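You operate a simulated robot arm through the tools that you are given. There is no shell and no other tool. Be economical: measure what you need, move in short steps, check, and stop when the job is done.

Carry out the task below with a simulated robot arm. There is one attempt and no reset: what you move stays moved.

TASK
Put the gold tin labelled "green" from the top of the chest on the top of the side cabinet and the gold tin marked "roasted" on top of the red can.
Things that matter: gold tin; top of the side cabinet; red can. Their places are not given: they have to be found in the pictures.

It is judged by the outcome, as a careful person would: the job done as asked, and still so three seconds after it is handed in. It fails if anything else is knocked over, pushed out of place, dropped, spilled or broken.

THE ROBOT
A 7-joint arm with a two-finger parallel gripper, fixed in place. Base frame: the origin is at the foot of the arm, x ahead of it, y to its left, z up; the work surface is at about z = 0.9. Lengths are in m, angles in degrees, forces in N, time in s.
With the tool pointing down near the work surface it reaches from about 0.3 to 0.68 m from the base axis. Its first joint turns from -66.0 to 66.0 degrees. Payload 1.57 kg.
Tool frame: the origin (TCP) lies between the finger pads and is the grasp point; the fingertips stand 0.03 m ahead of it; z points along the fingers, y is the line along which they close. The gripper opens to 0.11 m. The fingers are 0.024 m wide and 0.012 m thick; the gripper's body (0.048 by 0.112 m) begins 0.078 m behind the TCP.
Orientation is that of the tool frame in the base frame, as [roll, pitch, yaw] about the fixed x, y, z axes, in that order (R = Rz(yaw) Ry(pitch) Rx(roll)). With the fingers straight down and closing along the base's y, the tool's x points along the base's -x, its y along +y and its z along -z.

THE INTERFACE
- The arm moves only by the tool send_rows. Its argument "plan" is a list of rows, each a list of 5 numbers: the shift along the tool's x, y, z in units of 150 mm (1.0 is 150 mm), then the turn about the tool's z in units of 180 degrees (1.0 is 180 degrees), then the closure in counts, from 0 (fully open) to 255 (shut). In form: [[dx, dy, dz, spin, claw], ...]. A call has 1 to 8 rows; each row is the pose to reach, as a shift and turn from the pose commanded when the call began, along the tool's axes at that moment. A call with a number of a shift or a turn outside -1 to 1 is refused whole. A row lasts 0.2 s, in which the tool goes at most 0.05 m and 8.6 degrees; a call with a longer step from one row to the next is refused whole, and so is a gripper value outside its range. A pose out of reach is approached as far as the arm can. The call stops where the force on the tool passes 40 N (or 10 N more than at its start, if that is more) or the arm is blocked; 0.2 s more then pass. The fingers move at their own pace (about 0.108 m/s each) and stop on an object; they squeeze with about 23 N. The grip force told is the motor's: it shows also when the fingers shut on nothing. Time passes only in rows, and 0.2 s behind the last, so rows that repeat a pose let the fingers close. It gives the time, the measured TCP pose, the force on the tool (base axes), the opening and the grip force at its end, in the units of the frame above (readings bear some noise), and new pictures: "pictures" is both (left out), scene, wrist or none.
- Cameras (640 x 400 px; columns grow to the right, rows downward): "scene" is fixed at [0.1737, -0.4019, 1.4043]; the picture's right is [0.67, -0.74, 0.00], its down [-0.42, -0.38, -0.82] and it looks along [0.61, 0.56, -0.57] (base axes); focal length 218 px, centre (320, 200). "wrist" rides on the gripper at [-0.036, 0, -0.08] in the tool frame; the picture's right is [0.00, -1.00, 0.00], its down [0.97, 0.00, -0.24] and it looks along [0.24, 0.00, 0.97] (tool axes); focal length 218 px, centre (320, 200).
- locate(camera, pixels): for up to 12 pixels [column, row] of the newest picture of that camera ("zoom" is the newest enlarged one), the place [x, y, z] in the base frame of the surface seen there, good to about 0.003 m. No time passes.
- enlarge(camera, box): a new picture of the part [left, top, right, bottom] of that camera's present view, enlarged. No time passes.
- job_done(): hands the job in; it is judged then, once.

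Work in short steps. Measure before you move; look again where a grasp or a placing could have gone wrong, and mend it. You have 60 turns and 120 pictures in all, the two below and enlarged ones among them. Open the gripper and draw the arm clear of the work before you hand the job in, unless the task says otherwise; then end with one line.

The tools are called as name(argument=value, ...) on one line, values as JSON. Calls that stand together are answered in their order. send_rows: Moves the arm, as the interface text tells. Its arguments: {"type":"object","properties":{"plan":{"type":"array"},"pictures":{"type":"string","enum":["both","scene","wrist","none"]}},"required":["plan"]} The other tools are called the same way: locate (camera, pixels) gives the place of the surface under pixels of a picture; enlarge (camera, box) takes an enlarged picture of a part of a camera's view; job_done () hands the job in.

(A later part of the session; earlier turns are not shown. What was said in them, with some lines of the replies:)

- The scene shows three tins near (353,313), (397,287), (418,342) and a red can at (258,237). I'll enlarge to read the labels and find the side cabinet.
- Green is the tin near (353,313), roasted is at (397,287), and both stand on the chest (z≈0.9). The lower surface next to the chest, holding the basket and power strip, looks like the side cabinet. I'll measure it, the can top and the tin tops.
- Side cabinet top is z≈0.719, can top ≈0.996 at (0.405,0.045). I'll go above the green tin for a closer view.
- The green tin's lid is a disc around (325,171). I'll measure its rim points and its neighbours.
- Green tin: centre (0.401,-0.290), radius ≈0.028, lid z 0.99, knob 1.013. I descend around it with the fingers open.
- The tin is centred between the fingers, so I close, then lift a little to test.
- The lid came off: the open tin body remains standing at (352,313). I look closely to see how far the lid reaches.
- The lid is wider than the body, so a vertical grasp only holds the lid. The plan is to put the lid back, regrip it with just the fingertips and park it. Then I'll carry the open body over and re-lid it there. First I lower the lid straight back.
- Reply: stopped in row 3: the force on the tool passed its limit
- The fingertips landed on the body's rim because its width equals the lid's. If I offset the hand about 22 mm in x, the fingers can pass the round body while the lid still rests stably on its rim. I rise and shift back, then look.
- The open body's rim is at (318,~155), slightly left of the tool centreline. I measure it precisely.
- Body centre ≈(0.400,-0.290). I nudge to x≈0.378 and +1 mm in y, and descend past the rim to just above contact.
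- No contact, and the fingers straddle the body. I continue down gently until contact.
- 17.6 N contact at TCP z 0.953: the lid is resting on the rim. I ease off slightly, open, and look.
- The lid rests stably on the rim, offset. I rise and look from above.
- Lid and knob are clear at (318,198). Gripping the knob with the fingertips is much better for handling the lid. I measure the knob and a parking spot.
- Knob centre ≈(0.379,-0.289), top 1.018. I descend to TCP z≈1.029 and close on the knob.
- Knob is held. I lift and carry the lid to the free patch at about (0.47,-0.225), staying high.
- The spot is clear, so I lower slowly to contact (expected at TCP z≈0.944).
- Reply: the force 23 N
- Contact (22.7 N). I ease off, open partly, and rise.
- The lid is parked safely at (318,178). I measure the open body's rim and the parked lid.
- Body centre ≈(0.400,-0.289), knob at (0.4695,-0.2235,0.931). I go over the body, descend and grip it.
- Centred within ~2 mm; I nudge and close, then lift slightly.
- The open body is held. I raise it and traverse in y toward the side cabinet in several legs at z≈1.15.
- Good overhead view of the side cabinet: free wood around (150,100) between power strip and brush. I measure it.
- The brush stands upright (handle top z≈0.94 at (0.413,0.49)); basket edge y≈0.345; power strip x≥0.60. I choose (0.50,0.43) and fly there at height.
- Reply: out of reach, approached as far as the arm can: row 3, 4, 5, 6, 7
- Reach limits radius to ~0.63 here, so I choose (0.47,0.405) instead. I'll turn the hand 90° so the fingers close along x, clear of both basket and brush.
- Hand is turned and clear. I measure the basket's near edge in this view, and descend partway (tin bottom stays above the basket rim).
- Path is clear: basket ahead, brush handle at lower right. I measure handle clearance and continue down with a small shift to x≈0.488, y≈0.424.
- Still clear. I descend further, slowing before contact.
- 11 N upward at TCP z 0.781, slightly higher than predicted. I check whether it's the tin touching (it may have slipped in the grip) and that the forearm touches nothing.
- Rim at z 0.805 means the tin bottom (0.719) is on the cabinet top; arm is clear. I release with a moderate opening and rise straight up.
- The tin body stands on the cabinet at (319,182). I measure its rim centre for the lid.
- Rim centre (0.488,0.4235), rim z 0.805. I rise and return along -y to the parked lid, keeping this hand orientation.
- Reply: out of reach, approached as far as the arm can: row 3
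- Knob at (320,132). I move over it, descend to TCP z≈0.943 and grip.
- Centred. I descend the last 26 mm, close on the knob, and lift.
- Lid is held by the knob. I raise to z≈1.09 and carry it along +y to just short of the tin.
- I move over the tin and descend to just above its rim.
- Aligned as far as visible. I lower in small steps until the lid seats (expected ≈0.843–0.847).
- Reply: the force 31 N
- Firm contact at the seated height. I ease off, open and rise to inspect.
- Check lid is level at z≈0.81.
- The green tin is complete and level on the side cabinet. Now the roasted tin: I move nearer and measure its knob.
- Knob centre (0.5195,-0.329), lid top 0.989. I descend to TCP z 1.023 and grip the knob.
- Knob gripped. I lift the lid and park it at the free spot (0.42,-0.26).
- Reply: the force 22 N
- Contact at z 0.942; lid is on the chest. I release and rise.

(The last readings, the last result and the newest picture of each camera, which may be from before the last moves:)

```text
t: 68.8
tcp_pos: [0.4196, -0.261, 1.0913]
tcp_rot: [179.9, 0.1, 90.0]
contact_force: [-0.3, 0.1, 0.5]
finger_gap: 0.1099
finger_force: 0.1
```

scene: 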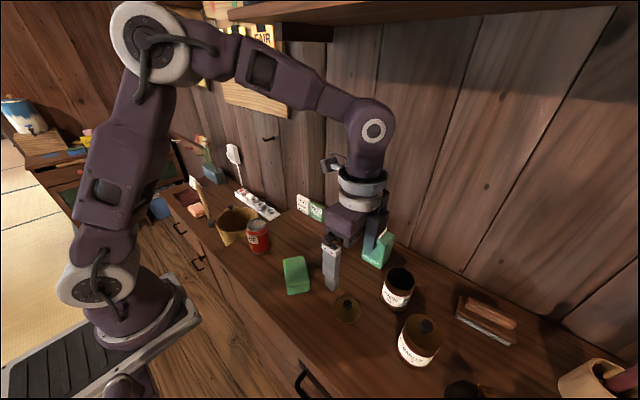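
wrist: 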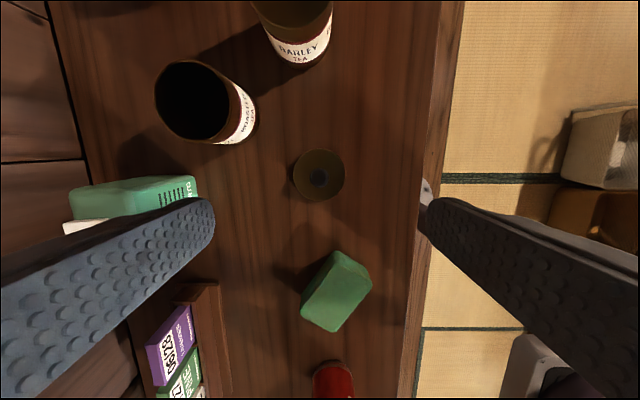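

Parked lid at (319,177). I check the mosquito box clearance, then go to the roasted body at (0.520,-0.329).

locate(camera="wrist", pixels=[[72, 190], [130, 183], [195, 180], [197, 195], [318, 178], [318, 152], [157, 95], [228, 110], [190, 62], [200, 138]])

send_rows(plan=[[-0.11, 0.17, 0, 0, 30], [-0.22, 0.34, 0, 0, 30], [-0.33, 0.5, 0, 0, 30], [-0.453, 0.669, 0, 0, 30], [-0.453, 0.669, 0.2, 0, 30], [-0.453, 0.669, 0.3, 0, 30], [-0.453, 0.669, 0.3, 0, 30]])

```text
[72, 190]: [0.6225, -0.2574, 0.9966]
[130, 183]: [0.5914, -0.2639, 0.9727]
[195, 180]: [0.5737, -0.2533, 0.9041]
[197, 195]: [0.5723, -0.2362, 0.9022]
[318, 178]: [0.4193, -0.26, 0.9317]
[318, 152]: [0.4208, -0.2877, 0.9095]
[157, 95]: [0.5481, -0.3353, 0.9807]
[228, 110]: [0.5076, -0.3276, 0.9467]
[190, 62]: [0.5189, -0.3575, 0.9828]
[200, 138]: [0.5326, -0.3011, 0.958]
```

```text
t: 70.3
tcp_pos: [0.5205, -0.3277, 1.0471]
tcp_rot: [179.8, 0.2, 90.1]
contact_force: [0.3, -0.3, -0.7]
finger_gap: 0.0971
finger_force: 0.0
```

scene: 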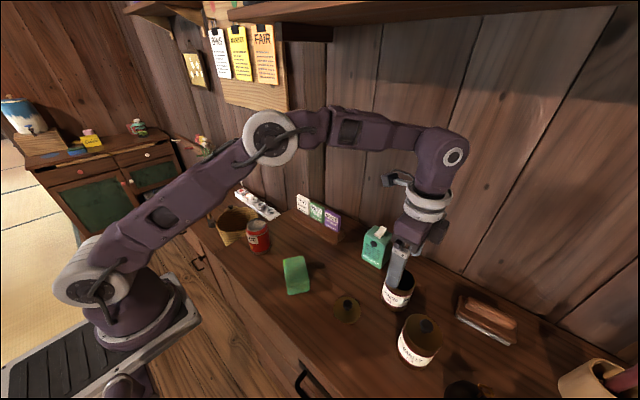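
wrist: 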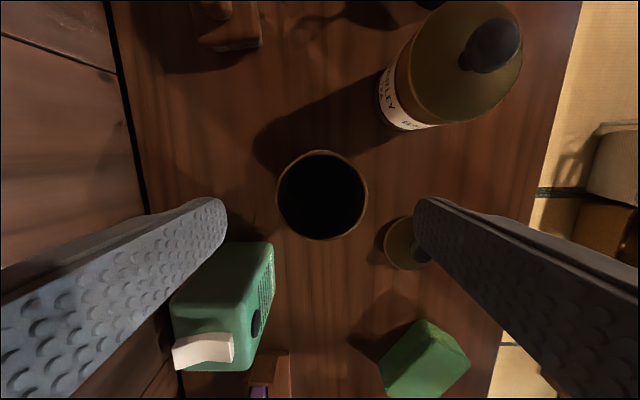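

The body is centred at (322,195). Before descending I check the mosquito box's height and where the block on the wrist sits relative to it.

locate(camera="wrist", pixels=[[202, 350], [215, 310], [225, 250], [270, 250], [280, 195], [366, 195], [322, 152], [322, 238]])

locate(camera="scene", pixels=[[390, 182], [385, 178], [396, 184], [404, 183], [380, 232], [384, 229]])

enlarge(camera="scene", box=[340, 140, 480, 320])

```text
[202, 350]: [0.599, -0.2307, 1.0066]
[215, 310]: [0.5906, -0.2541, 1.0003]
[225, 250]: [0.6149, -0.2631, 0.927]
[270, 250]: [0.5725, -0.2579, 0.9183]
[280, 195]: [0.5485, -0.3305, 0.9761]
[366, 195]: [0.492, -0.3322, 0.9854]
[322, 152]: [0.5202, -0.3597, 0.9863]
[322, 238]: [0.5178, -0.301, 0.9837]
```

```text
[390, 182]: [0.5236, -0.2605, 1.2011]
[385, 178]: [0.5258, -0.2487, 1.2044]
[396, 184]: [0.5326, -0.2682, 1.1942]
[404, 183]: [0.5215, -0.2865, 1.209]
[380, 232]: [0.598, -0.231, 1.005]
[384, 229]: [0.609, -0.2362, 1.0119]
```

```text
2.22 times, centred on (410, 230) of scene
```

zoom: 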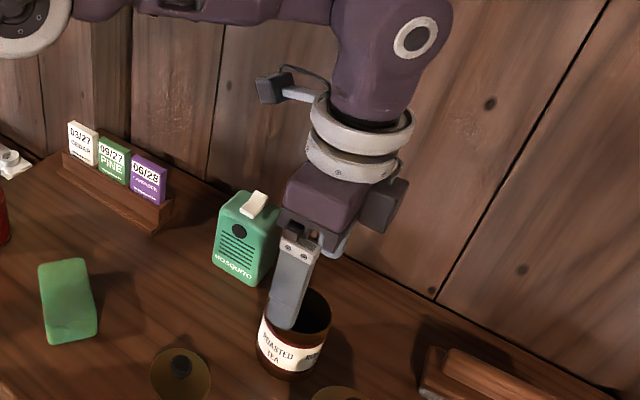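

Block is high enough (TCP+0.155) and the hand clears the box by ~4 cm. I descend to TCP z≈0.945 and grip.

send_rows(plan=[[-0.015, 0, 0.2, 0, 30], [-0.015, 0, 0.4, 0, 30], [-0.015, 0, 0.58, 0, 30], [-0.015, 0, 0.68, 0, 30], [-0.015, 0, 0.68, 0, 255], [-0.015, 0, 0.68, 0, 255], [-0.015, 0, 0.68, 0, 255], [-0.015, 0, 0.68, 0, 255]])

send_rows(plan=[[0, 0, -0.15, 0, 255], [0, 0, -0.4, 0, 255], [0, 0, -0.7, 0, 255], [0, 0, -1.0, 0, 255], [0, 0, -1.0, 0, 255]])

```text
t: 72.2
tcp_pos: [0.5191, -0.3313, 0.9436]
tcp_rot: [179.8, 0.1, 90.0]
contact_force: [0.9, -1.8, -0.5]
finger_gap: 0.0614
finger_force: 23.1
```

scene: 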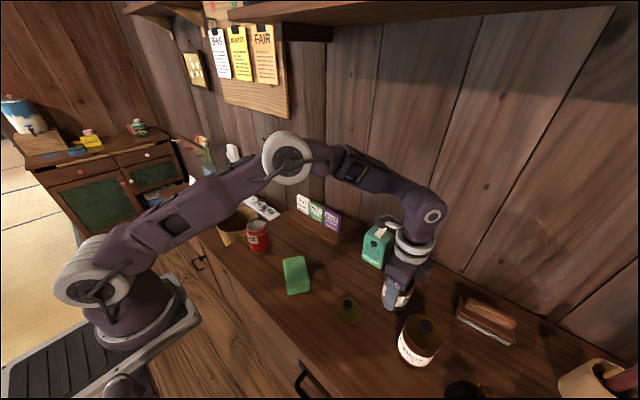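
wrist: 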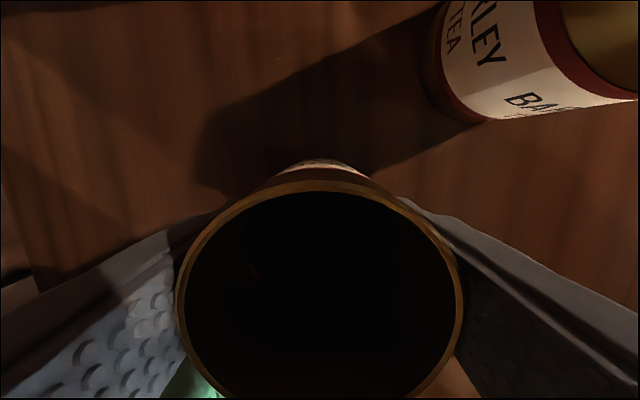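

```text
t: 73.3
tcp_pos: [0.5188, -0.3303, 1.0951]
tcp_rot: [179.8, 0.2, 90.1]
contact_force: [-0.1, -1.2, -3.6]
finger_gap: 0.0616
finger_force: 23.1
```

scene: 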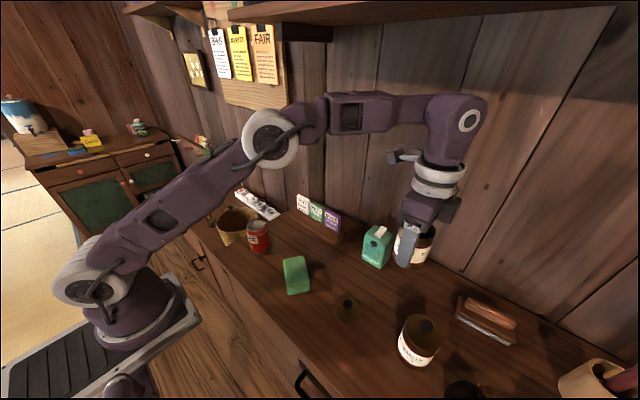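
wrist: 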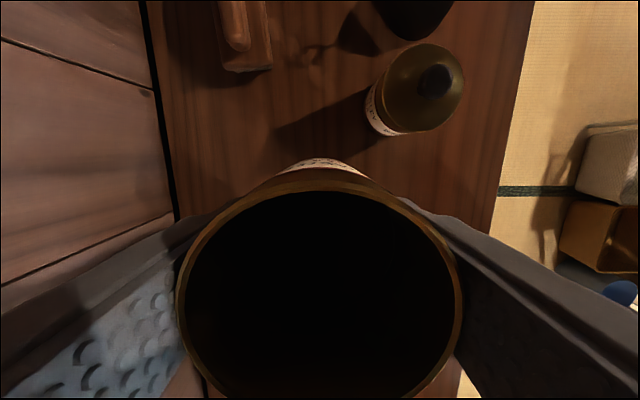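

Body held. I measure the red can's top precisely while moving closer.

send_rows(plan=[[0.1, -0.1, -0.15, 0, 255], [0.35, -0.25, -0.3, 0, 255], [0.6, -0.4, -0.3, 0, 255], [0.85, -0.5, -0.3, 0, 255], [1.0, -0.6, -0.3, 0, 255], [1.0, -0.76, -0.3, 0, 255]])

enlarge(camera="scene", box=[230, 205, 290, 265])

```text
t: 74.8
tcp_pos: [0.4058, -0.1807, 1.1377]
tcp_rot: [179.8, 0.2, 90.0]
contact_force: [0.0, -0.2, -3.0]
finger_gap: 0.0611
finger_force: 23.1
```

scene: 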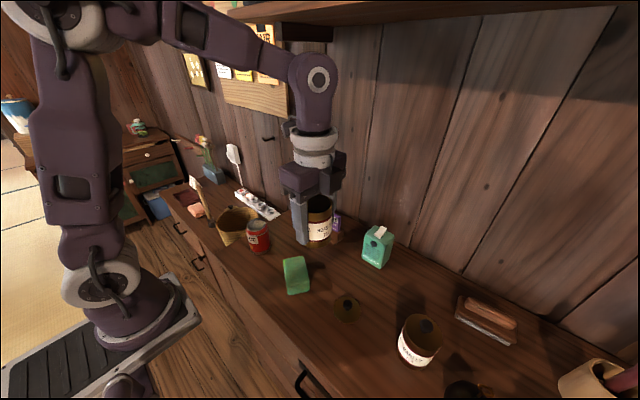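
wrist: 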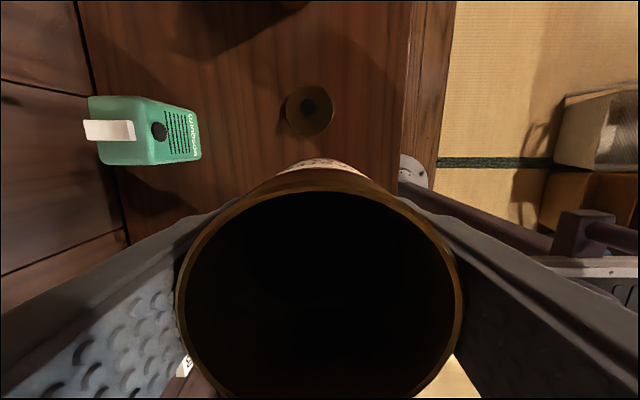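

```text
6.67 times, centred on (260, 235) of scene
```

zoom: 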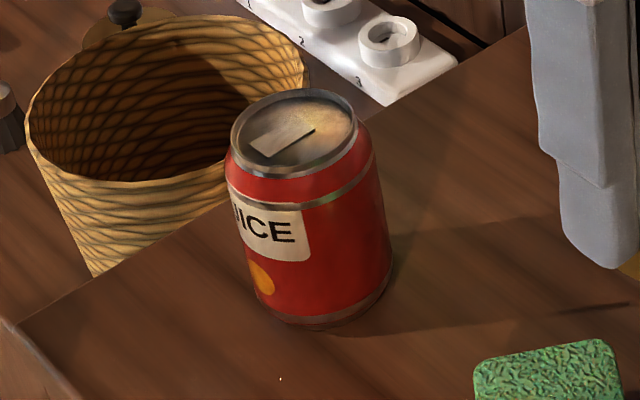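

I locate points around the can's top rim.

locate(camera="zoom", pixels=[[234, 140], [354, 122], [290, 91], [300, 176], [250, 105], [340, 160], [255, 168], [335, 98], [294, 133], [285, 138], [310, 320], [230, 165]])

```text
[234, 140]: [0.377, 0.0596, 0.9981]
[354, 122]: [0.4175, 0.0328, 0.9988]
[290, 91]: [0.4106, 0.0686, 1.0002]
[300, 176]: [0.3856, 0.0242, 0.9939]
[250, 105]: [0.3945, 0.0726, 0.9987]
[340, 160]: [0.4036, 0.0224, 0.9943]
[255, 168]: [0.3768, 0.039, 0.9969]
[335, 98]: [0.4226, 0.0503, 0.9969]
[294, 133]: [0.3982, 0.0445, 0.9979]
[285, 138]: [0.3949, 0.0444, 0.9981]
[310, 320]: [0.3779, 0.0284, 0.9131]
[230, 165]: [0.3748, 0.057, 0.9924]
```

Can top: centre ≈(0.3985,0.046), rim radius ≈0.0255, z≈0.998. I move above it and come down to ~2 cm above.

send_rows(plan=[[0.3, 0, 0, 0, 255], [0.6, -0.03, 0, 0, 255], [0.9, -0.049, 0, 0, 255], [1.0, -0.049, 0, 0, 255]], pictures="none")

send_rows(plan=[[0.25, 0, 0, 0, 255], [0.45, 0, 0, 0, 255], [0.511, 0, 0.1, 0, 255], [0.511, 0, 0.3, 0, 255], [0.511, 0, 0.45, 0, 255], [0.511, 0, 0.52, 0, 255], [0.511, 0, 0.52, 0, 255]])

enlarge(camera="scene", box=[220, 180, 310, 270])

```text
t: 75.8
tcp_pos: [0.3982, -0.0312, 1.1377]
tcp_rot: [179.8, 0.3, 89.9]
contact_force: [-0.7, 0.3, -2.1]
finger_gap: 0.0615
finger_force: 22.9
```

```text
t: 77.3
tcp_pos: [0.3981, 0.0473, 1.0601]
tcp_rot: [179.8, 0.1, 90.1]
contact_force: [-0.1, -0.2, -3.2]
finger_gap: 0.0612
finger_force: 22.9
```

scene: 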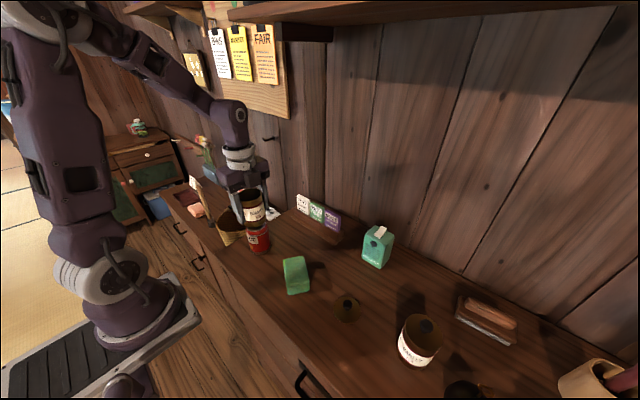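
wrist: 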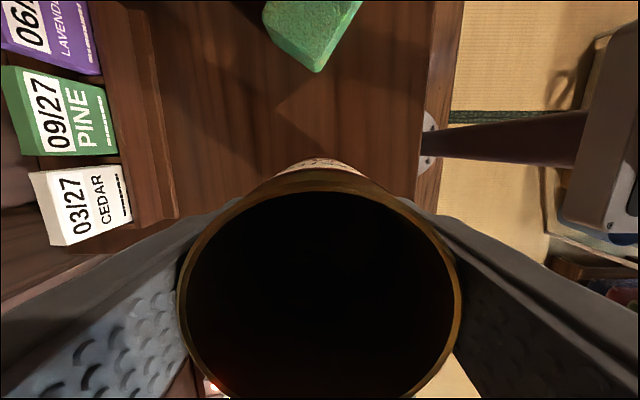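

```text
4.44 times, centred on (265, 225) of scene
```

zoom: 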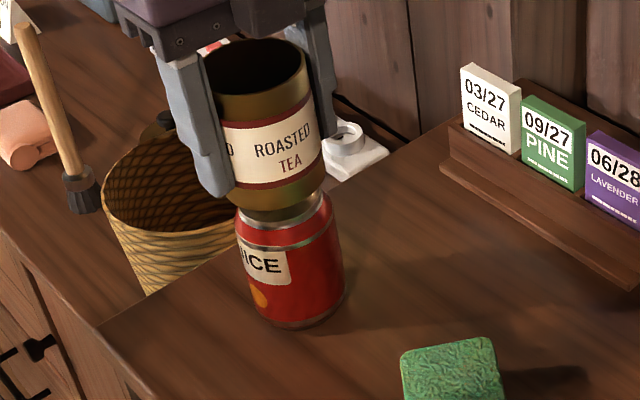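

Aligned over the can. I lower gently to contact.

send_rows(plan=[[0, 0, 0.04, 0, 255], [0, 0, 0.07, 0, 255], [0, 0, 0.09, 0, 255], [0, 0, 0.1, 0, 255], [0, 0, 0.1, 0, 255]], pictures="none")

send_rows(plan=[[0, 0, 0.01, 0, 255], [0, 0, 0.018, 0, 255], [0, 0, 0.018, 0, 255]], pictures="none")

```text
t: 78.5
tcp_pos: [0.3975, 0.0467, 1.0451]
tcp_rot: [179.8, 0.2, 90.1]
contact_force: [-0.7, -0.3, 0.0]
finger_gap: 0.0616
finger_force: 23.5
```

```text
t: 79.3
tcp_pos: [0.3982, 0.046, 1.0426]
tcp_rot: [179.7, 0.1, 90.0]
contact_force: [-0.8, 0.8, 17.2]
finger_gap: 0.0612
finger_force: 22.7
```

Contact 17 N at z 1.0426. I ease off, open and rise straight up.

send_rows(plan=[[0, 0, -0.008, 0, 255], [0, 0, -0.008, 0, 100], [0, 0, -0.008, 0, 80], [0, 0, -0.008, 0, 50], [0, 0, -0.008, 0, 50], [0, 0, -0.15, 0, 50], [0, 0, -0.4, 0, 50], [0, 0, -0.65, 0, 50]])

enlarge(camera="scene", box=[220, 180, 310, 270])

```text
t: 81.2
tcp_pos: [0.3982, 0.0467, 1.1401]
tcp_rot: [179.9, 0.2, 90.0]
contact_force: [0.5, 0.0, -0.5]
finger_gap: 0.0884
finger_force: 0.1
```

scene: 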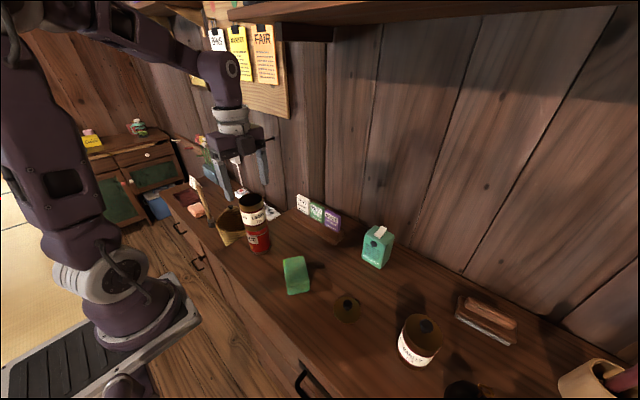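
wrist: 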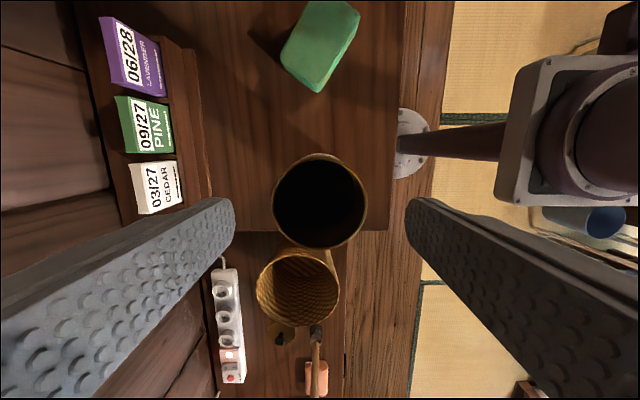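

```text
4.44 times, centred on (265, 225) of scene
5 turns are left
```

zoom: 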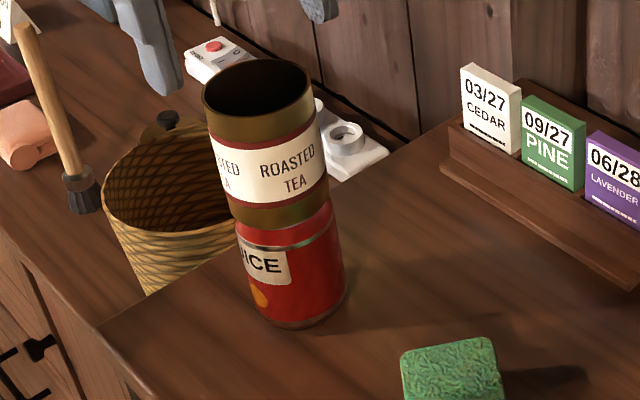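

The body stands centred on the can. Turns are short, so in one block I measure its rim, fetch the lid from (0.419,-0.260), and return to hover just short of the stack.

locate(camera="wrist", pixels=[[275, 200], [365, 200], [319, 156], [319, 245], [288, 170], [350, 232], [288, 230], [352, 170], [302, 160], [336, 160]])

send_rows(plan=[[0, 0, -0.133, 0, 60], [-0.3, 0, -0.133, 0, 100], [-0.6, 0.05, -0.133, 0, 130], [-0.9, 0.1, -0.133, 0, 130], [-1.0, 0.141, -0.133, 0, 130]], pictures="none")

send_rows(plan=[[-0.3, 0, 0, 0, 130], [-0.6, 0, 0, 0, 130], [-0.9, 0, 0.05, 0, 130], [-1.0, 0, 0.25, 0, 130], [-1.0, 0, 0.447, 0, 130], [-1.0, 0, 0.447, 0, 130]], pictures="none")

send_rows(plan=[[-0.047, 0, 0.2, 0, 130], [-0.047, 0, 0.45, 0, 130], [-0.047, 0, 0.7, 0, 130], [-0.047, 0, 0.9, 0, 140], [-0.047, 0, 1.0, 0, 150], [-0.047, 0, 1.0, 0, 150]], pictures="wrist")

send_rows(plan=[[0, 0, 0, 0, 255], [0, 0, 0, 0, 255], [0, 0, 0, 0, 255], [0, 0, -0.1, 0, 255], [0, 0, -0.35, 0, 255], [0, 0, -0.65, 0, 255], [0, 0, -0.95, 0, 255], [0, 0, -1.0, 0, 255]], pictures="wrist")

send_rows(plan=[[0, 0, -0.3, 0, 255], [0, 0, -0.6, 0, 255], [0.25, 0, -0.7, 0, 255], [0.55, -0.04, -0.7, 0, 255], [0.85, -0.09, -0.7, 0, 255], [1.0, -0.138, -0.7, 0, 255]], pictures="none")

send_rows(plan=[[0.25, 0, 0, 0, 255], [0.5, 0, 0, 0, 255], [0.7, 0, 0, 0, 255], [0.7, 0, 0, 0, 255]])

```text
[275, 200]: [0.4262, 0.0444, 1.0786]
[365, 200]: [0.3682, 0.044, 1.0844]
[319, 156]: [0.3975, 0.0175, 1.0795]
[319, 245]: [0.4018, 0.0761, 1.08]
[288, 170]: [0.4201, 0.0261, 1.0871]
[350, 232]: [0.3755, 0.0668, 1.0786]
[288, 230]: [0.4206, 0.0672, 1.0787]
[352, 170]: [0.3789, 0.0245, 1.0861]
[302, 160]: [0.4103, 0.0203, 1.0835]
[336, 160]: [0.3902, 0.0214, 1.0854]
```

```text
t: 82.3
tcp_pos: [0.42, -0.104, 1.1598]
tcp_rot: [179.8, 0.0, 90.1]
contact_force: [-0.5, 0.3, 0.1]
finger_gap: 0.054
finger_force: 0.0
```

```text
t: 83.8
tcp_pos: [0.4187, -0.253, 1.0937]
tcp_rot: [179.8, 0.2, 90.1]
contact_force: [0.7, 0.3, 0.3]
finger_gap: 0.0538
finger_force: 0.0
```

```text
t: 85.2
tcp_pos: [0.4202, -0.2607, 0.9424]
tcp_rot: [179.8, 0.2, 90.0]
contact_force: [0.2, -0.1, 0.3]
finger_gap: 0.0453
finger_force: 0.1
```

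wrist: 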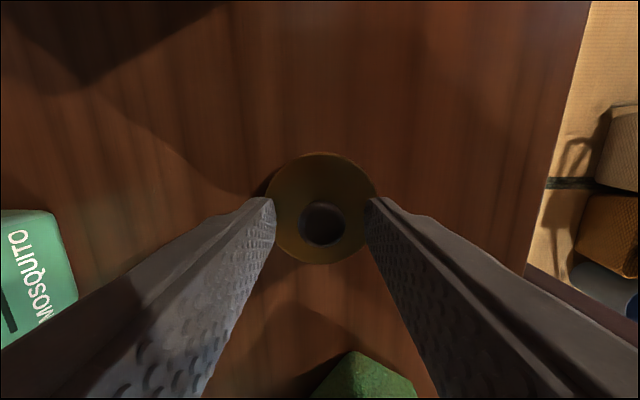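

```text
t: 87.0
tcp_pos: [0.419, -0.2609, 1.0937]
tcp_rot: [179.9, 0.2, 90.0]
contact_force: [0.4, -0.2, -0.5]
finger_gap: 0.0196
finger_force: 23.5
```

wrist: 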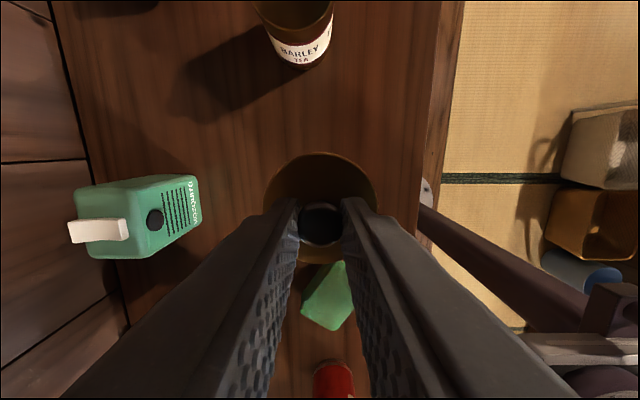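

```text
t: 88.3
tcp_pos: [0.3979, -0.1101, 1.1993]
tcp_rot: [179.8, 0.3, 90.0]
contact_force: [-0.4, 0.4, -0.2]
finger_gap: 0.0197
finger_force: 22.7
```

```text
t: 89.3
tcp_pos: [0.3967, -0.0053, 1.1977]
tcp_rot: [179.8, 0.1, 90.1]
contact_force: [-0.5, -0.1, -0.6]
finger_gap: 0.0194
finger_force: 23.5
4 turns are left
```

scene: 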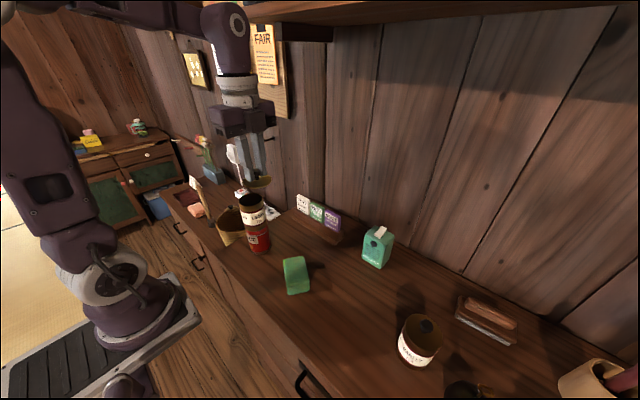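
wrist: 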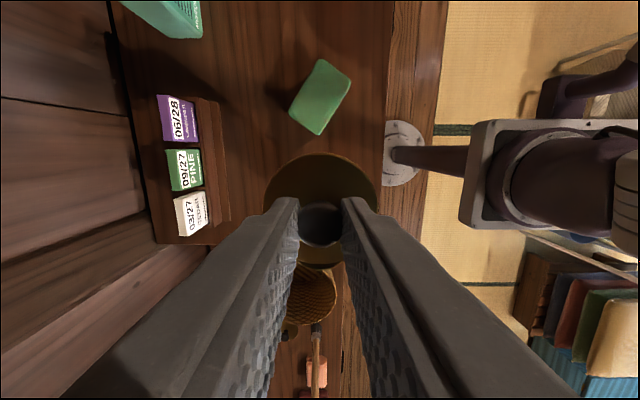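

Rim centre ≈(0.398,0.0464), z≈1.0845. The lid is held. I align, descend, and seat it slowly (expected seat TCP ≈1.1225).

send_rows(plan=[[0.17, 0.003, 0, 0, 255], [0.343, 0.003, 0, 0, 255], [0.343, 0.003, 0.2, 0, 255], [0.343, 0.003, 0.35, 0, 255], [0.343, 0.003, 0.42, 0, 255], [0.343, 0.003, 0.42, 0, 255]], pictures="scene")

enlarge(camera="scene", box=[220, 160, 310, 260])

send_rows(plan=[[0, 0, 0.03, 0, 255], [0, 0, 0.05, 0, 255], [0, 0, 0.06, 0, 255], [0, 0, 0.07, 0, 255], [0, 0, 0.078, 0, 255], [0, 0, 0.078, 0, 255]], pictures="none")

send_rows(plan=[[0, 0, 0.008, 0, 255], [0, 0, 0.008, 0, 255]], pictures="none")

send_rows(plan=[[0, 0, 0.006, 0, 255], [0, 0, 0.006, 0, 255]])

enlarge(camera="scene", box=[220, 160, 310, 260])

```text
t: 90.8
tcp_pos: [0.3998, 0.0452, 1.1341]
tcp_rot: [179.8, 0.2, 90.0]
contact_force: [0.4, -0.1, 0.2]
finger_gap: 0.0197
finger_force: 22.8
```

scene: 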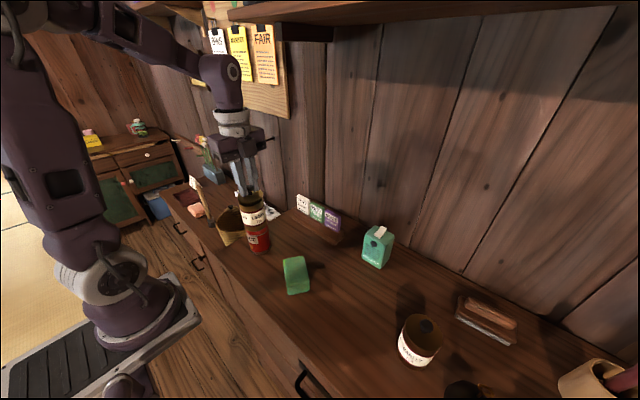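

```text
4.00 times, centred on (265, 210) of scene
```

zoom: 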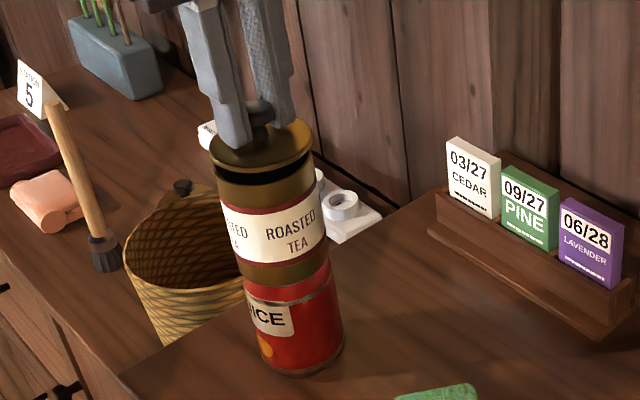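

```text
t: 92.2
tcp_pos: [0.3991, 0.0465, 1.1226]
tcp_rot: [179.7, 0.2, 90.1]
contact_force: [0.0, 1.1, 9.6]
finger_gap: 0.0196
finger_force: 23.3
```

```text
t: 92.8
tcp_pos: [0.3993, 0.0469, 1.1209]
tcp_rot: [179.7, 0.2, 90.1]
contact_force: [-0.8, -0.2, 23.0]
finger_gap: 0.0193
finger_force: 23.2
```

```text
t: 93.3
tcp_pos: [0.3997, 0.045, 1.1206]
tcp_rot: [179.6, 0.2, 90.1]
contact_force: [-0.7, -0.5, 26.0]
finger_gap: 0.0196
finger_force: 23.0
```

scene: 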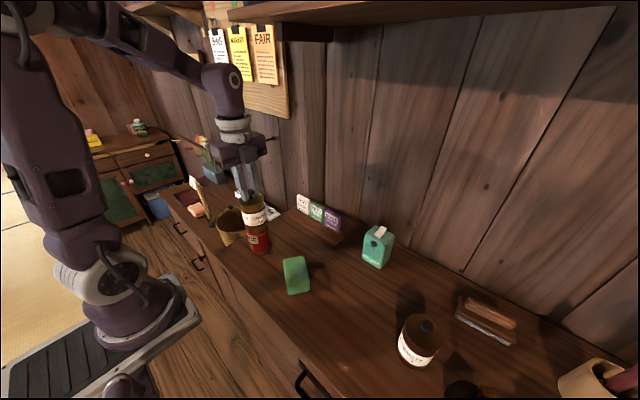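
wrist: 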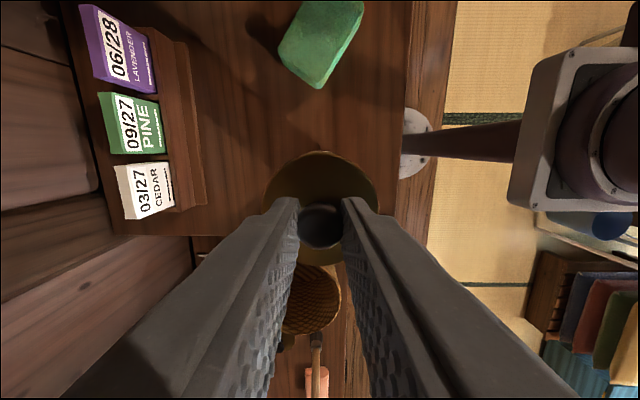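

```text
4.00 times, centred on (265, 210) of scene
3 turns are left
```

zoom: 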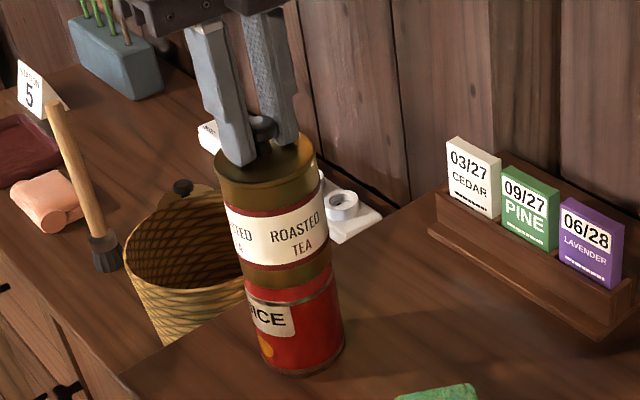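

The lid is seated flush. I ease off, open, rise and draw the arm clear, then look.

send_rows(plan=[[0, 0, -0.008, 0, 255], [0, 0, -0.014, 0, 180], [0, 0, -0.014, 0, 140], [0, 0, -0.014, 0, 130], [0, 0, -0.1, 0, 130], [0, 0, -0.3, 0, 130], [0, 0, -0.6, 0, 130], [0, 0, -0.8, 0, 130]], pictures="wrist")

send_rows(plan=[[-0.2, 0, 0, 0, 100], [-0.5, 0, 0, 0, 60], [-0.8, 0, 0, 0, 0], [-1.0, 0, 0, 0, 0], [-1.0, 0, 0, 0, 0]])

enlarge(camera="scene", box=[190, 150, 310, 270])

locate(camera="scene", pixels=[[253, 200], [245, 200], [258, 206], [253, 193], [258, 240]])

```text
t: 95.2
tcp_pos: [0.3993, 0.0456, 1.2406]
tcp_rot: [179.8, 0.3, 90.0]
contact_force: [-0.4, -0.4, -0.1]
finger_gap: 0.054
finger_force: 0.0
```

wrist: 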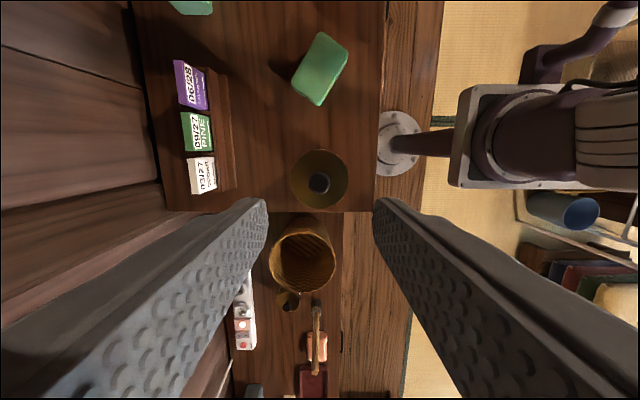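

```text
t: 96.3
tcp_pos: [0.3988, -0.1056, 1.2412]
tcp_rot: [179.8, 0.1, 90.1]
contact_force: [0.1, 0.1, -0.3]
finger_gap: 0.11
finger_force: 0.2
```

scene: 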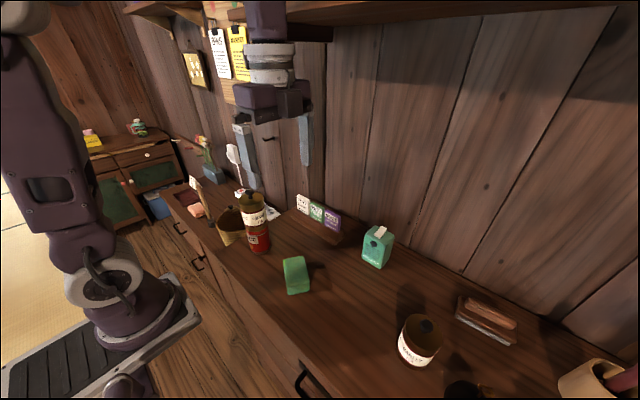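
wrist: 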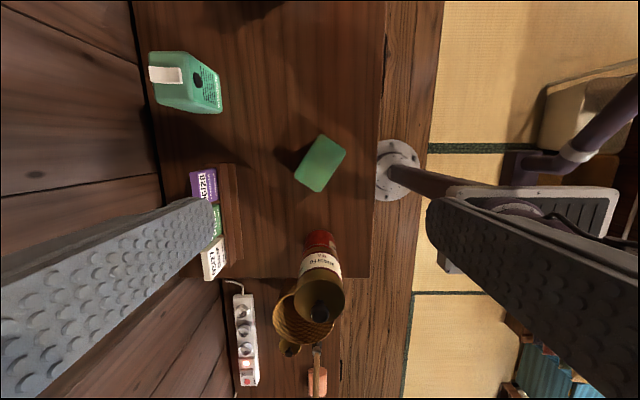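

```text
3.33 times, centred on (250, 210) of scene
```

zoom: 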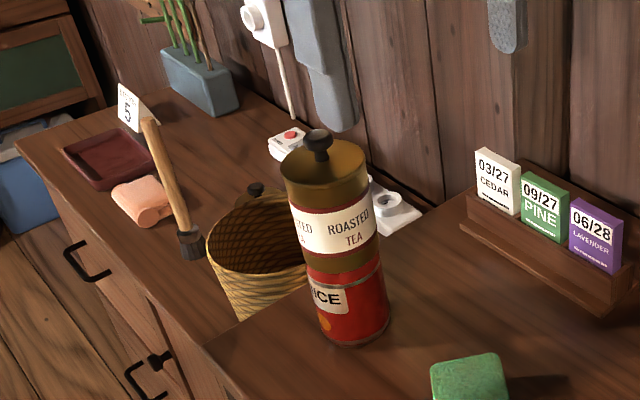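

```text
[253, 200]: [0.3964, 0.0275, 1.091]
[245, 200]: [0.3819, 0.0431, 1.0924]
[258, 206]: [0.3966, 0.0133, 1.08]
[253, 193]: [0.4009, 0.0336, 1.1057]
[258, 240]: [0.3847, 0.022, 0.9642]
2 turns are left
```

Everything is stable: the roasted tin with its lid is on the red can, the green tin with its lid is on the side cabinet, and the arm is clear.

job_done()

```text
The job is handed in.
```

The job is done: the "green" tin is on top of the side cabinet and the "roasted" tin is on top of the red can, both with their lids on. The lids lifted off when gripped, so I set each one on the chest and put it back after moving its tin.
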